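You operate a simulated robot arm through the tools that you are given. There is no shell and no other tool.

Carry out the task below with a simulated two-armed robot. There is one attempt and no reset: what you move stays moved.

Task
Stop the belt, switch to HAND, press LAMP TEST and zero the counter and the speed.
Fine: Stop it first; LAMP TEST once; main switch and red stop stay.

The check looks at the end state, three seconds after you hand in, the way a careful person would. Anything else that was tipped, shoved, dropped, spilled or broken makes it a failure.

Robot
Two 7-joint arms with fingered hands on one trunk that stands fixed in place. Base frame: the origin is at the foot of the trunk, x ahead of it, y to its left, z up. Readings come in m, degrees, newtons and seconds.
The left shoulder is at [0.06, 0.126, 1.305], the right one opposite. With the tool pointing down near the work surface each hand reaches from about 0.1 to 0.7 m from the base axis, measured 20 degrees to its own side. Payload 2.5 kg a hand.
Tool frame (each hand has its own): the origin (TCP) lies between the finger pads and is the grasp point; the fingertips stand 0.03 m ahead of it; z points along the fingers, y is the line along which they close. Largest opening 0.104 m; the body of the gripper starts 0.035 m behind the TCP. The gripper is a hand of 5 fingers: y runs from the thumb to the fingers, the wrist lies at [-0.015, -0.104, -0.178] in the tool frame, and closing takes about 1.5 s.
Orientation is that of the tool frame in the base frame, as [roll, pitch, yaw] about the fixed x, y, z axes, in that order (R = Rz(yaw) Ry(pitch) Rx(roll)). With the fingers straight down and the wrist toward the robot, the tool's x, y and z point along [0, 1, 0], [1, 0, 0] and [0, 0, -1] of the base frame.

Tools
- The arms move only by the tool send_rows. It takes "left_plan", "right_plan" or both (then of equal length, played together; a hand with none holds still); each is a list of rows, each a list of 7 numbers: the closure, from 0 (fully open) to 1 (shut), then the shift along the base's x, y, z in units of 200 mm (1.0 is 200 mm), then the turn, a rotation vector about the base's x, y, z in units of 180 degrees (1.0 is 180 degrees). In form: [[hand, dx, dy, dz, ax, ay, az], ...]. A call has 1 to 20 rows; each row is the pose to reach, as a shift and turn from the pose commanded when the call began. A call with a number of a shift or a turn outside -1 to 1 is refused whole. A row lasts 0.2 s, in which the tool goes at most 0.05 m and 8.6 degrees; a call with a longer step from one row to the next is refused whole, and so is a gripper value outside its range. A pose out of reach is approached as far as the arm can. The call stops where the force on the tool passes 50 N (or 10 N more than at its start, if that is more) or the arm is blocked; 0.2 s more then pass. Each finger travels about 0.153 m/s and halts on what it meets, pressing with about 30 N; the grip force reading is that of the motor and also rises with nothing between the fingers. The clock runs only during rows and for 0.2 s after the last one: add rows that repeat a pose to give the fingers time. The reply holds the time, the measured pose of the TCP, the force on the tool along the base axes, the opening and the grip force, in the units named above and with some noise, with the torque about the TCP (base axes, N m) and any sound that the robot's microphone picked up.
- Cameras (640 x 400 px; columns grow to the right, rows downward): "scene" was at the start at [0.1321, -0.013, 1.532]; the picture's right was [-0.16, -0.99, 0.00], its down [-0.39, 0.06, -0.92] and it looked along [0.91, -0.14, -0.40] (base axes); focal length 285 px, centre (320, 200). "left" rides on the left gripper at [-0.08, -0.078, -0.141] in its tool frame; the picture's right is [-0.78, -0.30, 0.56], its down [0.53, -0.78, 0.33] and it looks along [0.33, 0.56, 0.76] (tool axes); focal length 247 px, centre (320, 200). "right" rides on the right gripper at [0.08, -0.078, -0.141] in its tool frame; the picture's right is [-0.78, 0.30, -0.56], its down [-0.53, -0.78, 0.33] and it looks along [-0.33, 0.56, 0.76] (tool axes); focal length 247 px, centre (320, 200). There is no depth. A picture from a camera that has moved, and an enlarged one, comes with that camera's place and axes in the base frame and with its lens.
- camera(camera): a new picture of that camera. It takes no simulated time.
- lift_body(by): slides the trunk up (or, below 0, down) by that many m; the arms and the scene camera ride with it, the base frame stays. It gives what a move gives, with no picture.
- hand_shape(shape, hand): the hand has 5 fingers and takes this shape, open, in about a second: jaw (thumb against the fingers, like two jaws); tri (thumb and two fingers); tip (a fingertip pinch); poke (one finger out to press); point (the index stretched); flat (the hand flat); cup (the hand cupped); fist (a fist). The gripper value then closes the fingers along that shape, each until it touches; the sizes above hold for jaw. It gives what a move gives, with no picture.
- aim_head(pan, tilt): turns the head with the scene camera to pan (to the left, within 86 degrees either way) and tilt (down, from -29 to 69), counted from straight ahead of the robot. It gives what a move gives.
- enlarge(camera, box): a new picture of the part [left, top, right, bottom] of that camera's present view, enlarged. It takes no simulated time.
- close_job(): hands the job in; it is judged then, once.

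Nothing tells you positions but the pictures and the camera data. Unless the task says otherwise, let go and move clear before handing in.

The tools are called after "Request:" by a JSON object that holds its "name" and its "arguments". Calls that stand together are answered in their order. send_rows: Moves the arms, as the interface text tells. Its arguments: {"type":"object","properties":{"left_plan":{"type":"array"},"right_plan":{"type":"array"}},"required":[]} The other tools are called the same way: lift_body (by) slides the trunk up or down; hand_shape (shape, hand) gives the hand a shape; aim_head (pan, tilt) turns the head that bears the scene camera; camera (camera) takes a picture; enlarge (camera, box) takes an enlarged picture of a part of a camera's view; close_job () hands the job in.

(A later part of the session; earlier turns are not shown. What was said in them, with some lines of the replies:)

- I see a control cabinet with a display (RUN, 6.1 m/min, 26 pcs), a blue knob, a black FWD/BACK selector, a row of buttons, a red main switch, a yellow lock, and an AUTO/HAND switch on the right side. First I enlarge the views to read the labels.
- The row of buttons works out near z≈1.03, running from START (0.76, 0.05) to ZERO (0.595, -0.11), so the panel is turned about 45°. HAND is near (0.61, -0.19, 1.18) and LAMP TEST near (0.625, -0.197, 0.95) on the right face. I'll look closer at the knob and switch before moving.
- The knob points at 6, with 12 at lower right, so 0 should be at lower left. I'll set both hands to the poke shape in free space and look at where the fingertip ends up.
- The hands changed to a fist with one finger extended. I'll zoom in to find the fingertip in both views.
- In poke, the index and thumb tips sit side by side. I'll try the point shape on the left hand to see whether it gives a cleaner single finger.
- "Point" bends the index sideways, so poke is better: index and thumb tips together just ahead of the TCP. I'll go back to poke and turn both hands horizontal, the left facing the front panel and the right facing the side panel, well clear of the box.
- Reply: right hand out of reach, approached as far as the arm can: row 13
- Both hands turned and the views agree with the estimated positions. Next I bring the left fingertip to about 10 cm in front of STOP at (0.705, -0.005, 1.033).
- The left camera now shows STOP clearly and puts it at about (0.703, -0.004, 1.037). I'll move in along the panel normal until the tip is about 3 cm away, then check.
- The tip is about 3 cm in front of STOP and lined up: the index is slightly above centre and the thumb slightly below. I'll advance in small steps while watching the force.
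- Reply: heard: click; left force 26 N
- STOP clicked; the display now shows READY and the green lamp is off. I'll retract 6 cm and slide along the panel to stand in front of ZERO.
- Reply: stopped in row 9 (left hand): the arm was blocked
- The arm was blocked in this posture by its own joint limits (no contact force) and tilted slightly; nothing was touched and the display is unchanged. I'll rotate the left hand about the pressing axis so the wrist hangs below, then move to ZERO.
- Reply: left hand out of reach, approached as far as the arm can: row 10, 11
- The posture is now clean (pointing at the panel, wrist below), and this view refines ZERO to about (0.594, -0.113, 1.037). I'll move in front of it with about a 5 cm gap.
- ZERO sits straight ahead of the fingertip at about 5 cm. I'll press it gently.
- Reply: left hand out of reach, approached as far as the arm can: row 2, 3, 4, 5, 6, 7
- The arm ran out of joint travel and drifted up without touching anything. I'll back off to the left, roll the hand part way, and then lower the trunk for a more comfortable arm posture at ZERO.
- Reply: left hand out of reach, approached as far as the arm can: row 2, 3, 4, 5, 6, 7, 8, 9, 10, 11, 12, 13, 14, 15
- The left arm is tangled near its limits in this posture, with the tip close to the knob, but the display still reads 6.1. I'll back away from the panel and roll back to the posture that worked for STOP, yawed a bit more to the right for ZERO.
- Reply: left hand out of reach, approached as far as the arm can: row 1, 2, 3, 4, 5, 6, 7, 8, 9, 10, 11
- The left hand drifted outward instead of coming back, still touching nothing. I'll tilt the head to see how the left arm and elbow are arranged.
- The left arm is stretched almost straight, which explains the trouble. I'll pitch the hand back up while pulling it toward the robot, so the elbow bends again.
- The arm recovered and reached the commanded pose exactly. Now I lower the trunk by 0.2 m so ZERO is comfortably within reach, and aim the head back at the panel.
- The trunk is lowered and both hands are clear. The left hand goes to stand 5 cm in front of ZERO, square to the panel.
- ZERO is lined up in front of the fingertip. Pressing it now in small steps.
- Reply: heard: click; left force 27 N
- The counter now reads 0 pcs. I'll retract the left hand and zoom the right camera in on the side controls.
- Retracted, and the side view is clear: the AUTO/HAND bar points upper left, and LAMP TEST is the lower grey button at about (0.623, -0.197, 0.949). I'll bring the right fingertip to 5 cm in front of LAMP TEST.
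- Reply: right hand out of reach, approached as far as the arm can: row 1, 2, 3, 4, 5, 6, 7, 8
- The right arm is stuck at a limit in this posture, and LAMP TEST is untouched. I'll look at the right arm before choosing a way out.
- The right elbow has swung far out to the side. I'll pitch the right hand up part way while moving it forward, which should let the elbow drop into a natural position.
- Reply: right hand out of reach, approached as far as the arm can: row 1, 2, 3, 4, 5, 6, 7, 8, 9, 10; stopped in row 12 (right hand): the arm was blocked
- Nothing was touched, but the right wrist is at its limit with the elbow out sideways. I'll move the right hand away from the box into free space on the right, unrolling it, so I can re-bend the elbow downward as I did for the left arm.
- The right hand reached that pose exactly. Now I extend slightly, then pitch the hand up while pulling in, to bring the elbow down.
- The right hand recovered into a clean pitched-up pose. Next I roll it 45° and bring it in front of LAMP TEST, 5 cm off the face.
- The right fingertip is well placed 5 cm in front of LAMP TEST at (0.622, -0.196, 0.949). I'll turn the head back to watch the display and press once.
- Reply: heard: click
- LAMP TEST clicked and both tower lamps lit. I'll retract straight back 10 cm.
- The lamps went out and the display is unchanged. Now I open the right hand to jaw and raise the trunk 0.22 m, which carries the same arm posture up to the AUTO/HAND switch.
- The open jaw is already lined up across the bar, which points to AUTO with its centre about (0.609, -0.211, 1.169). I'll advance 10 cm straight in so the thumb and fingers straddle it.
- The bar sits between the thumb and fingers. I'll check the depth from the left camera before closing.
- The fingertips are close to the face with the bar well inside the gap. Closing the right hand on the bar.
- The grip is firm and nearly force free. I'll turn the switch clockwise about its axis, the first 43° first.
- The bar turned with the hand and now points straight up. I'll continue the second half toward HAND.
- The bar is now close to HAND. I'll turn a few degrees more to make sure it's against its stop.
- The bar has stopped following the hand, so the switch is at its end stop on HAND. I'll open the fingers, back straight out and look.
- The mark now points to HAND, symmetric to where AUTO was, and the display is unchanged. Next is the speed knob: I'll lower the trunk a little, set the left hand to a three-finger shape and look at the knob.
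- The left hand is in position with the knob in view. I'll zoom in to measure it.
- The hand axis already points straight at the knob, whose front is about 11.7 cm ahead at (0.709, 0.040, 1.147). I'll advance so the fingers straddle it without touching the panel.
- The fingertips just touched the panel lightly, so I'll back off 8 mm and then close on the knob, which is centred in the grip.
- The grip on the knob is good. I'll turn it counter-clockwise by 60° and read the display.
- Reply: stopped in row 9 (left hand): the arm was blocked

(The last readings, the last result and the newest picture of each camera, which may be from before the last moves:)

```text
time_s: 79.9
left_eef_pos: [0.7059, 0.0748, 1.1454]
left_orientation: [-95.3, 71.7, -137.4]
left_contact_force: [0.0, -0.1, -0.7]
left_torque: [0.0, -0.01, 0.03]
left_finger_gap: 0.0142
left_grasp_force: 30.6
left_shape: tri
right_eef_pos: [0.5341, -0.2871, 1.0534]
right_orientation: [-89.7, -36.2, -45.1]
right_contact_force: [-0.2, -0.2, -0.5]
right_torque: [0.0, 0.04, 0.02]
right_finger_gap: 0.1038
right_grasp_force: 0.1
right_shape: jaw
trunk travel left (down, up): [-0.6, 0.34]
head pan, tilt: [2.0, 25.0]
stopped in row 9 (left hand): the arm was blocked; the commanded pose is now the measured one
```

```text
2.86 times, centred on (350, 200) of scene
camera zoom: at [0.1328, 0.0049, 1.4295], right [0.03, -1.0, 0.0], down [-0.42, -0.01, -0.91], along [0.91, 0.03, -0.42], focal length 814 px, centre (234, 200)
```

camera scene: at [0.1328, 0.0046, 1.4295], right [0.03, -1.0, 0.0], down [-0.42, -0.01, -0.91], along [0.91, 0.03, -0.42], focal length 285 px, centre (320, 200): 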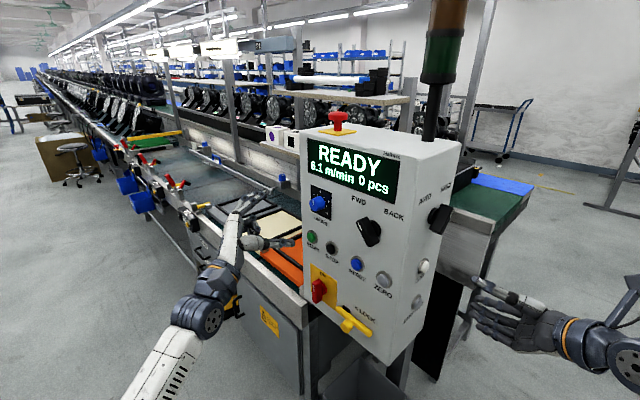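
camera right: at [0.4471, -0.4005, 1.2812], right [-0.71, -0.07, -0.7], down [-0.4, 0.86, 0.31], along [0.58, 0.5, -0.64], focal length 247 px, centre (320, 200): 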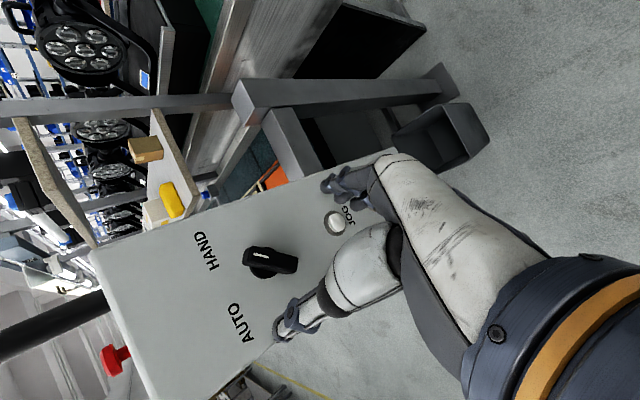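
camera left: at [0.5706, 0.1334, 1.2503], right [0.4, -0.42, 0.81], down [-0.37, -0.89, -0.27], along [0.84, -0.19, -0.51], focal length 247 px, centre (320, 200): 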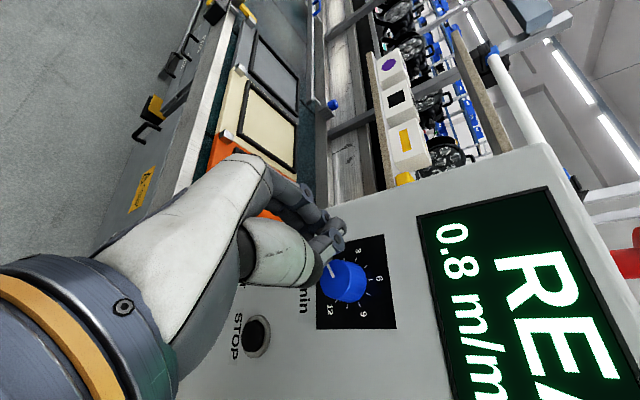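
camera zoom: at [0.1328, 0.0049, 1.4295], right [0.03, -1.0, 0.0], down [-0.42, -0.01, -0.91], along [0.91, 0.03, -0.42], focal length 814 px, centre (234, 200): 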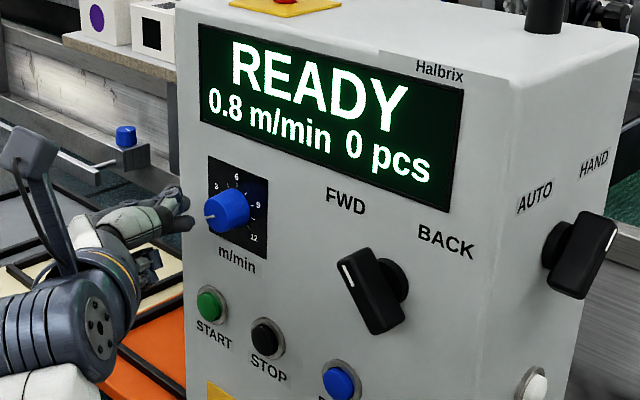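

The display now shows 0.8 m/min: the knob turned most of the way before the hand slid off to its left. I'll back straight out, roll back, and regrip for the last bit.

Request:
{"name": "send_rows", "arguments": {"left_plan": [[1, -0.053, 0.053, 0, 0, 0, 0], [1, -0.106, 0.106, 0, 0, 0, 0], [1, -0.16, 0.16, 0, 0, 0, 0], [1, -0.2, 0.2, 0, 0.0295, -0.0295, 0], [1, -0.24, 0.24, 0, 0.0589, -0.0589, 0], [1, -0.27, 0.26, 0, 0.0884, -0.0884, 0], [1, -0.3, 0.28, 0, 0.1178, -0.1178, 0], [0.7, -0.32, 0.29, 0, 0.1473, -0.1473, 0], [0.4, -0.34, 0.3, 0, 0.1768, -0.1768, 0], [0, -0.354, 0.3, 0, 0.2062, -0.2062, 0], [0, -0.354, 0.3, 0, 0.2357, -0.2357, 0], [0, -0.354, 0.3, 0, 0.2357, -0.2357, 0]]}}

Request:
{"name": "camera", "arguments": {"camera": "left"}}

Request:
{"name": "camera", "arguments": {"camera": "scene"}}

Request:
{"name": "enlarge", "arguments": {"camera": "scene", "box": [290, 120, 410, 240]}}

```text
time_s: 82.5
left_eef_pos: [0.6355, 0.1326, 1.1443]
left_orientation: [88.0, 48.4, 46.1]
left_contact_force: [0.5, 0.4, 0.4]
left_torque: [0.03, 0.0, 0.01]
left_finger_gap: 0.1039
left_grasp_force: 0.1
left_shape: tri
right_eef_pos: [0.5346, -0.287, 1.0532]
right_orientation: [-89.7, -36.3, -45.0]
right_contact_force: [0.1, -0.4, -0.5]
right_torque: [0.02, 0.01, -0.01]
right_finger_gap: 0.1038
right_grasp_force: 0.0
right_shape: jaw
trunk travel left (down, up): [-0.6, 0.34]
head pan, tilt: [2.0, 25.0]
```

```text
taken
camera left: at [0.455, 0.1458, 1.1502], right [-0.09, -0.91, 0.4], down [0.11, -0.41, -0.91], along [0.99, -0.04, 0.14], focal length 247 px, centre (320, 200)
```

left: 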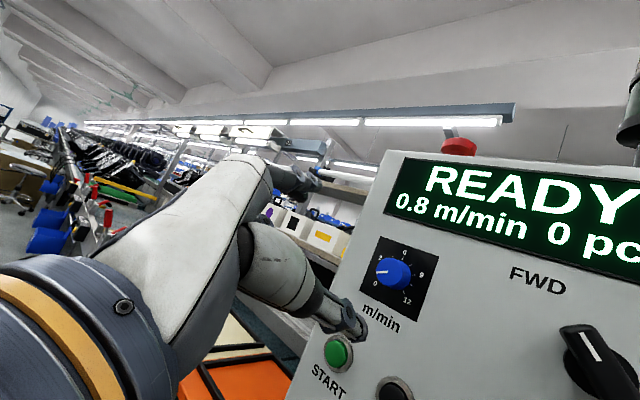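

```text
taken
camera scene: at [0.1328, 0.0046, 1.4295], right [0.03, -1.0, 0.0], down [-0.42, -0.01, -0.91], along [0.91, 0.03, -0.42], focal length 285 px, centre (320, 200)
```

scene: 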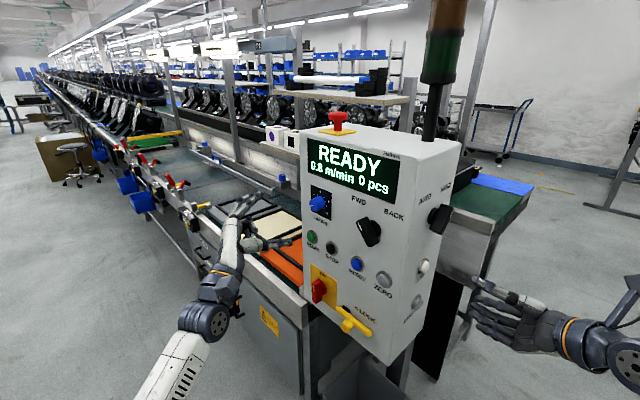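

```text
3.33 times, centred on (350, 180) of scene
camera zoom: at [0.1328, 0.0046, 1.4295], right [0.03, -1.0, 0.0], down [-0.42, -0.01, -0.91], along [0.91, 0.03, -0.42], focal length 950 px, centre (220, 267)
```

zoom: 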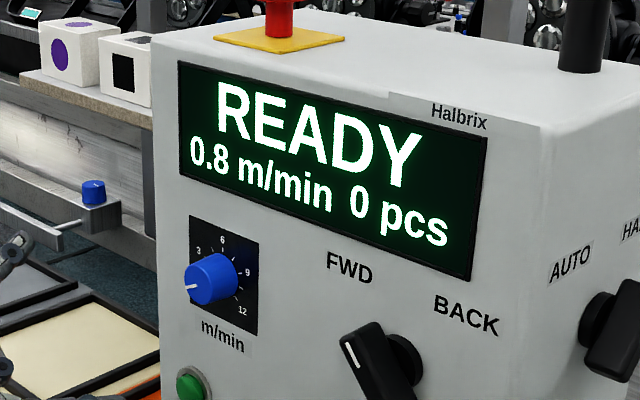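

Knob at 0.8, and the hand is well placed. I'll re-centre on the knob axis and advance to grip depth, staying clear of the panel.

Request:
{"name": "send_rows", "arguments": {"left_plan": [[0, 0.006, -0.056, 0.007, 0.0222, -0.017, -0.0072], [0, 0.0125, -0.1115, 0.0135, 0.0445, -0.0341, -0.0144], [0, 0.07, -0.169, 0.0135, 0.0445, -0.0341, -0.0144], [0, 0.13, -0.229, 0.0135, 0.0445, -0.0341, -0.0144], [0, 0.19, -0.289, 0.0135, 0.0445, -0.0341, -0.0144], [0, 0.25, -0.349, 0.0135, 0.0445, -0.0341, -0.0144], [0, 0.3, -0.399, 0.0135, 0.0445, -0.0341, -0.0144], [0, 0.3305, -0.4295, 0.0135, 0.0445, -0.0341, -0.0144], [0, 0.3305, -0.4295, 0.0135, 0.0445, -0.0341, -0.0144]]}}

Request:
{"name": "enlarge", "arguments": {"camera": "left", "box": [240, 140, 440, 340]}}

Request:
{"name": "enlarge", "arguments": {"camera": "scene", "box": [250, 150, 410, 260]}}

```text
time_s: 84.5
left_eef_pos: [0.7011, 0.0467, 1.1461]
left_orientation: [89.7, 38.4, 44.6]
left_contact_force: [-0.3, -0.3, 0.9]
left_torque: [0.0, 0.03, 0.01]
left_finger_gap: 0.104
left_grasp_force: 0.1
left_shape: tri
right_eef_pos: [0.5328, -0.2874, 1.0532]
right_orientation: [-89.7, -36.2, -45.1]
right_contact_force: [1.1, 0.2, 0.2]
right_torque: [-0.01, -0.01, 0.02]
right_finger_gap: 0.104
right_grasp_force: 0.0
right_shape: jaw
trunk travel left (down, up): [-0.6, 0.34]
head pan, tilt: [2.0, 25.0]
```

```text
2.00 times, centred on (340, 240) of left
camera zoom: at [0.5224, 0.0695, 1.1356], right [-0.17, -0.95, 0.25], down [0.19, -0.28, -0.94], along [0.97, -0.11, 0.23], focal length 494 px, centre (280, 120)
```

zoom: 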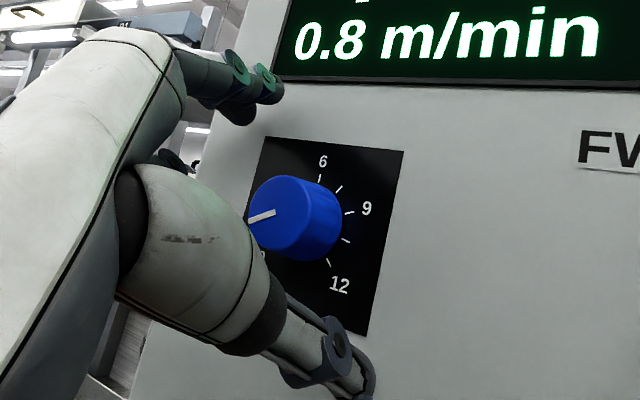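

```text
3.64 times, centred on (330, 205) of scene
camera zoom: at [0.1328, 0.0046, 1.4295], right [0.03, -1.0, 0.0], down [-0.42, -0.01, -0.91], along [0.91, 0.03, -0.42], focal length 1036 px, centre (284, 182)
```

zoom: 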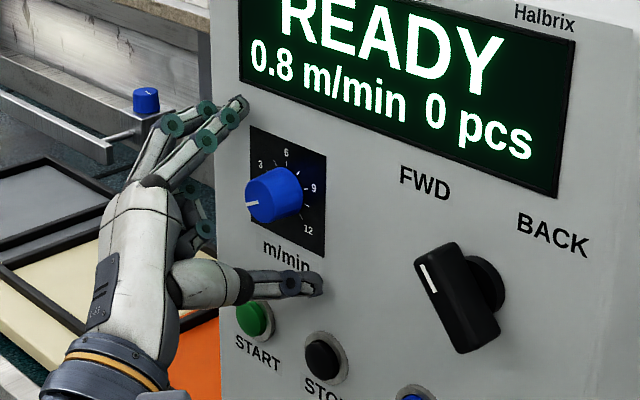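

Request:
{"name": "send_rows", "arguments": {"left_plan": [[0.3, 0, 0, 0, 0, 0, 0], [0.5, 0, 0, 0, 0, 0, 0], [0.7, 0, 0, 0, 0, 0, 0], [0.85, 0, 0, 0, 0, 0, 0], [1, 0, 0, 0, 0, 0, 0], [1, 0, 0, 0, 0, 0, 0], [1, 0, 0, 0, -0.0196, 0.0196, 0], [1, 0, 0, 0, -0.0393, 0.0393, 0], [1, 0, 0, 0, -0.0589, 0.0589, 0], [1, 0, 0, 0, -0.0589, 0.0589, 0]]}}

Request:
{"name": "enlarge", "arguments": {"camera": "left", "box": [240, 140, 440, 340]}}

Request:
{"name": "enlarge", "arguments": {"camera": "scene", "box": [250, 130, 410, 260]}}

```text
time_s: 86.7
left_eef_pos: [0.7016, 0.0469, 1.1467]
left_orientation: [89.8, 53.5, 44.7]
left_contact_force: [-5.8, 1.2, -2.9]
left_torque: [0.02, 0.05, -0.08]
left_finger_gap: 0.0203
left_grasp_force: 29.9
left_shape: tri
right_eef_pos: [0.5334, -0.288, 1.0533]
right_orientation: [-89.8, -36.3, -44.8]
right_contact_force: [-0.1, 0.2, 0.0]
right_torque: [0.03, -0.03, 0.0]
right_finger_gap: 0.1037
right_grasp_force: 0.1
right_shape: jaw
trunk travel left (down, up): [-0.6, 0.34]
head pan, tilt: [2.0, 25.0]
```

```text
2.00 times, centred on (340, 240) of left
camera zoom: at [0.5233, 0.07, 1.1655], right [-0.1, -0.89, 0.45], down [0.02, -0.45, -0.89], along [0.99, -0.08, 0.06], focal length 494 px, centre (280, 120)
```

zoom: 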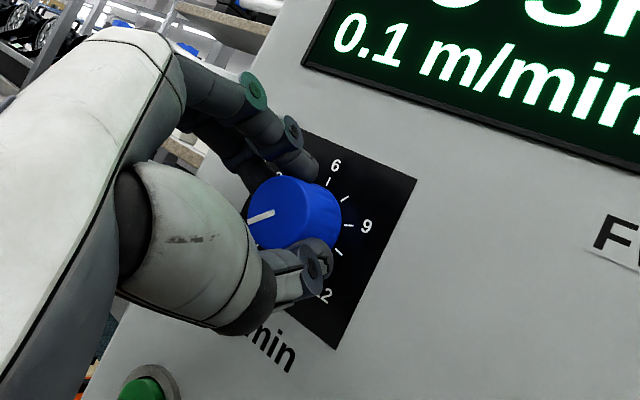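

```text
3.08 times, centred on (330, 195) of scene
camera zoom: at [0.1323, 0.0048, 1.4296], right [0.03, -1.0, 0.0], down [-0.42, -0.01, -0.91], along [0.91, 0.03, -0.42], focal length 877 px, centre (289, 215)
```

zoom: 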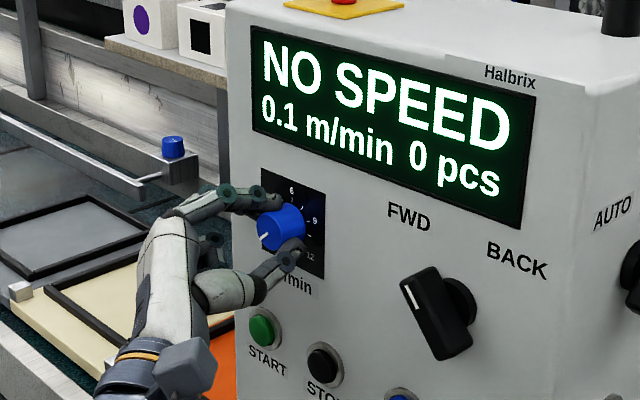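

The display now reads NO SPEED, 0.1 m/min. A few degrees more should reach 0.

Request:
{"name": "send_rows", "arguments": {"left_plan": [[1, 0, 0, 0, -0.0118, 0.0118, 0], [1, 0, 0, 0, -0.0236, 0.0236, 0], [1, 0, 0, 0, -0.0236, 0.0236, 0]]}}

Request:
{"name": "enlarge", "arguments": {"camera": "left", "box": [240, 140, 440, 340]}}

Request:
{"name": "enlarge", "arguments": {"camera": "scene", "box": [250, 130, 410, 260]}}

```text
time_s: 87.5
left_eef_pos: [0.7007, 0.0462, 1.1475]
left_orientation: [89.3, 59.6, 44.2]
left_contact_force: [-2.4, 0.5, -1.1]
left_torque: [0.04, -0.02, -0.01]
left_finger_gap: 0.0206
left_grasp_force: 30.3
left_shape: tri
right_eef_pos: [0.5338, -0.2876, 1.0524]
right_orientation: [-89.7, -36.2, -44.9]
right_contact_force: [0.3, -0.3, -1.1]
right_torque: [0.0, 0.02, -0.04]
right_finger_gap: 0.1039
right_grasp_force: 0.1
right_shape: jaw
trunk travel left (down, up): [-0.6, 0.34]
head pan, tilt: [2.0, 25.0]
```

```text
2.00 times, centred on (340, 240) of left
camera zoom: at [0.5245, 0.0714, 1.1772], right [-0.07, -0.85, 0.52], down [-0.04, -0.52, -0.85], along [1.0, -0.08, 0.0], focal length 494 px, centre (280, 120)
```

zoom: 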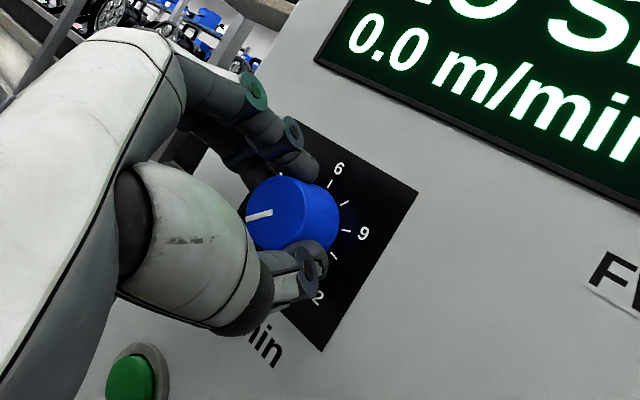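

```text
3.08 times, centred on (330, 195) of scene
camera zoom: at [0.1325, 0.0047, 1.4296], right [0.03, -1.0, 0.0], down [-0.42, -0.01, -0.91], along [0.91, 0.03, -0.42], focal length 877 px, centre (289, 215)
```

zoom: 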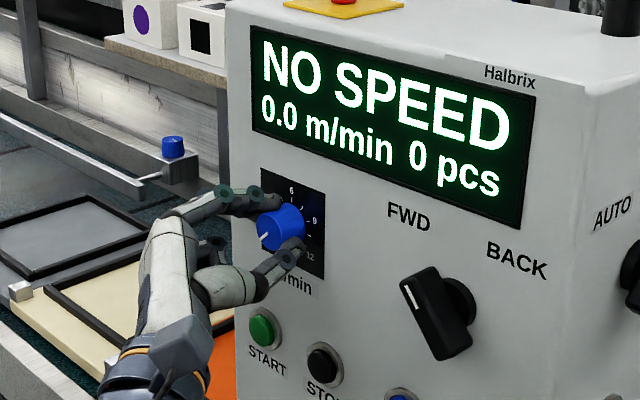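

It reads 0.0 m/min. I'll nudge it a touch against the stop, then open the fingers and back straight out.

Request:
{"name": "send_rows", "arguments": {"left_plan": [[1, 0, 0, 0, -0.0118, 0.0118, 0], [1, 0, 0, 0, -0.0118, 0.0118, 0], [0.7, 0, 0, 0, -0.0118, 0.0118, 0], [0.4, 0, 0, 0, -0.0118, 0.0118, 0], [0.1, 0, 0, 0, -0.0118, 0.0118, 0], [0, 0, 0, 0, -0.0118, 0.0118, 0], [0, 0, 0, 0, -0.0118, 0.0118, 0], [0, -0.06, 0.06, 0, -0.0118, 0.0118, 0], [0, -0.13, 0.13, 0, -0.0118, 0.0118, 0], [0, -0.2, 0.2, 0, -0.0118, 0.0118, 0], [0, -0.28, 0.28, 0, -0.0118, 0.0118, 0], [0, -0.36, 0.36, 0, -0.0118, 0.0118, 0], [0, -0.36, 0.36, 0, -0.0118, 0.0118, 0]]}}

Request:
{"name": "camera", "arguments": {"camera": "scene"}}

Request:
{"name": "enlarge", "arguments": {"camera": "scene", "box": [290, 100, 470, 240]}}

Request:
{"name": "enlarge", "arguments": {"camera": "scene", "box": [290, 220, 470, 360]}}

Request:
{"name": "camera", "arguments": {"camera": "right"}}

Request:
{"name": "camera", "arguments": {"camera": "left"}}

```text
time_s: 90.3
left_eef_pos: [0.6304, 0.1174, 1.1467]
left_orientation: [89.5, 62.5, 44.5]
left_contact_force: [0.0, 0.3, 0.1]
left_torque: [0.01, 0.0, 0.0]
left_finger_gap: 0.1038
left_grasp_force: 0.1
left_shape: tri
right_eef_pos: [0.5342, -0.2872, 1.0522]
right_orientation: [-89.7, -36.2, -44.9]
right_contact_force: [0.0, -1.3, -0.8]
right_torque: [0.03, -0.01, -0.02]
right_finger_gap: 0.1039
right_grasp_force: 0.0
right_shape: jaw
trunk travel left (down, up): [-0.6, 0.34]
head pan, tilt: [2.0, 25.0]
```

```text
taken
camera scene: at [0.1328, 0.0046, 1.4295], right [0.03, -1.0, 0.0], down [-0.42, -0.01, -0.91], along [0.91, 0.03, -0.42], focal length 285 px, centre (320, 200)
```

scene: 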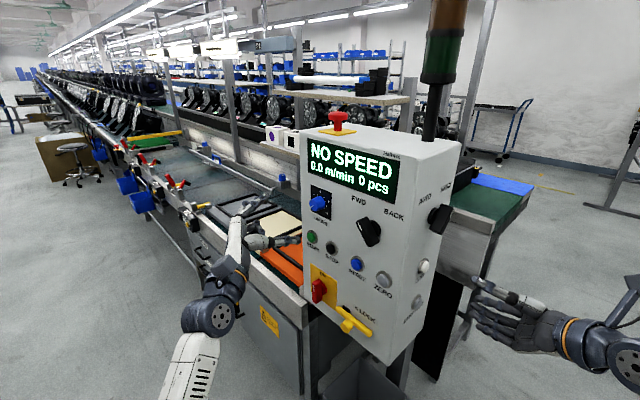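

```text
2.86 times, centred on (380, 170) of scene
camera zoom: at [0.1328, 0.0046, 1.4295], right [0.03, -1.0, 0.0], down [-0.42, -0.01, -0.91], along [0.91, 0.03, -0.42], focal length 814 px, centre (149, 286)
```

zoom: 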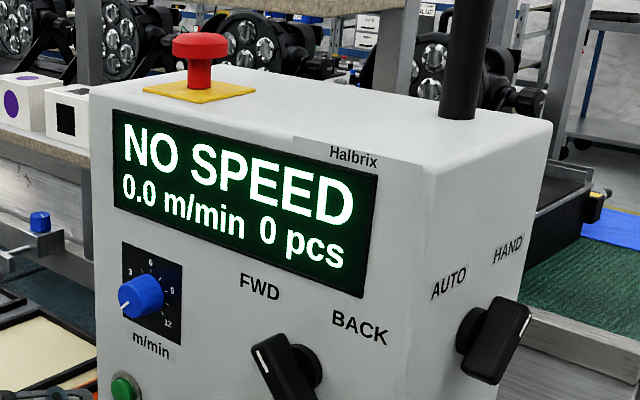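

```text
2.86 times, centred on (380, 290) of scene
camera zoom: at [0.1328, 0.0046, 1.4295], right [0.03, -1.0, 0.0], down [-0.42, -0.01, -0.91], along [0.91, 0.03, -0.42], focal length 814 px, centre (149, -57)
```

zoom: 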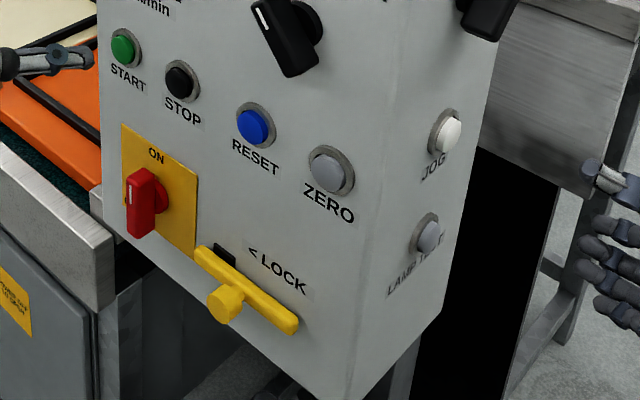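

```text
taken
camera right: at [0.4472, -0.4005, 1.161], right [-0.71, -0.07, -0.7], down [-0.4, 0.86, 0.31], along [0.58, 0.5, -0.64], focal length 247 px, centre (320, 200)
```

right: 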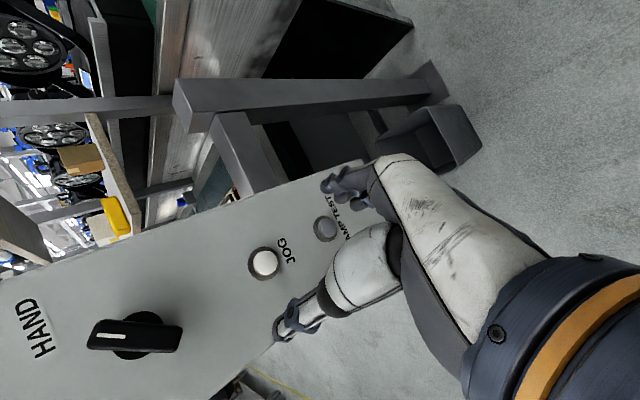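

```text
taken
camera left: at [0.4537, 0.1435, 1.1833], right [-0.05, -0.83, 0.55], down [-0.08, -0.55, -0.83], along [1.0, -0.08, -0.04], focal length 247 px, centre (320, 200)
```

left: 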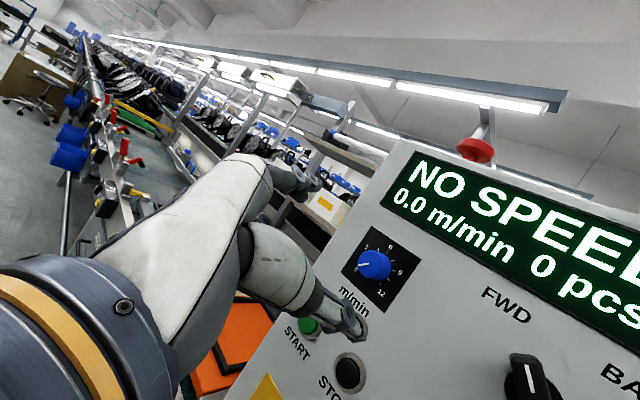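

Everything appears done: NO SPEED, 0.0 m/min, 0 pcs, main switch still ON, red stop untouched, both hands open and about 10 cm clear. One last close look at the switch and the tower lamp before handing in.

Request:
{"name": "enlarge", "arguments": {"camera": "right", "box": [0, 280, 200, 400]}}

Request:
{"name": "enlarge", "arguments": {"camera": "scene", "box": [280, 0, 480, 240]}}

Request:
{"name": "enlarge", "arguments": {"camera": "left", "box": [330, 220, 430, 320]}}

```text
3.20 times, centred on (100, 340) of right
camera zoom: at [0.4472, -0.4005, 1.161], right [-0.71, -0.07, -0.7], down [-0.4, 0.86, 0.31], along [0.58, 0.5, -0.64], focal length 790 px, centre (1024, -248)
```

zoom: 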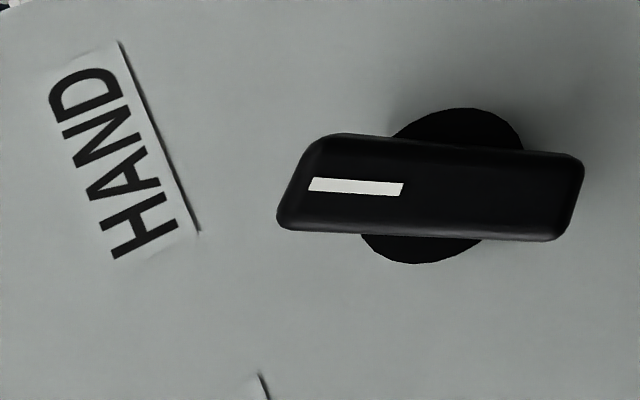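

```text
1.67 times, centred on (380, 120) of scene
camera zoom: at [0.1328, 0.0046, 1.4295], right [0.03, -1.0, 0.0], down [-0.42, -0.01, -0.91], along [0.91, 0.03, -0.42], focal length 475 px, centre (220, 333)
```

zoom: 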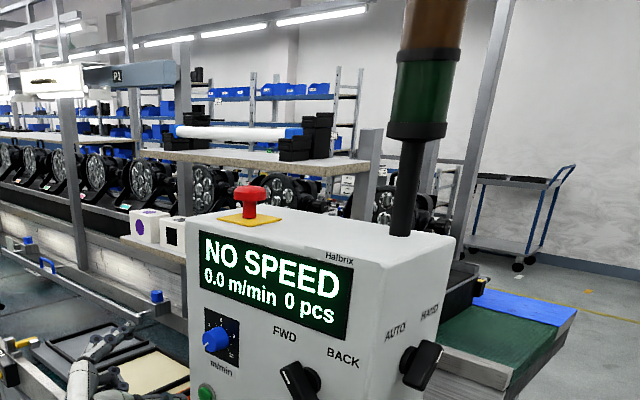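

```text
4.00 times, centred on (380, 270) of left
camera zoom: at [0.4537, 0.1435, 1.1833], right [-0.05, -0.83, 0.55], down [-0.08, -0.55, -0.83], along [1.0, -0.08, -0.04], focal length 988 px, centre (80, -80)
```

zoom: 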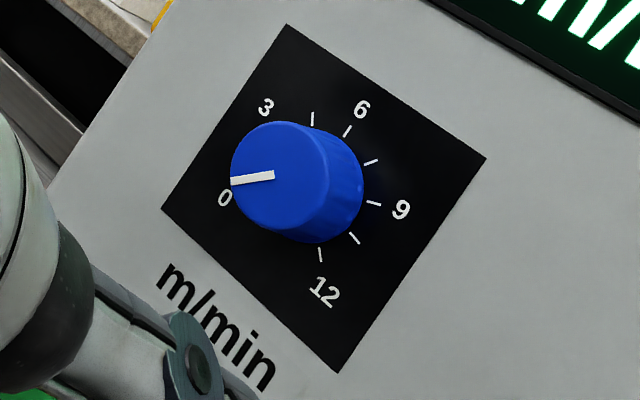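

The final views show the switch pointing at HAND, the knob at 0, the display at 0.0 m/min and 0 pcs, and the tower lamps off. The main switch is still ON and the red stop is untouched. Both hands are open and clear, so I'm handing in.

Request:
{"name": "close_job", "arguments": {}}

```text
The job is handed in.
```

The job is handed in, and every step is done. The panel now shows NO SPEED, 0.0 m/min and 0 pcs.

- **Belt stop:** I pressed STOP first. It clicked, and the display went from RUN to READY.
- **Counter:** I pressed ZERO with the belt stopped, and the count went from 26 to 0 pcs.
- **LAMP TEST:** I pressed it once. Both tower lamps lit and went out again when I let go.
- **HAND:** I turned the switch from AUTO until it stopped at HAND. The panel has no AUTO/HAND readout, so I checked it by the position of the pointer.
- **Speed:** I turned the knob down to 0. The hand slipped off at 0.8 m/min, so I gripped the knob again to finish.

The main switch is still on and the red stop is untouched. While lining up on the speed knob, the left fingertips lightly touched the front panel. I saw nothing tipped, moved or damaged. Both hands are open and about 10 cm clear of the panel.
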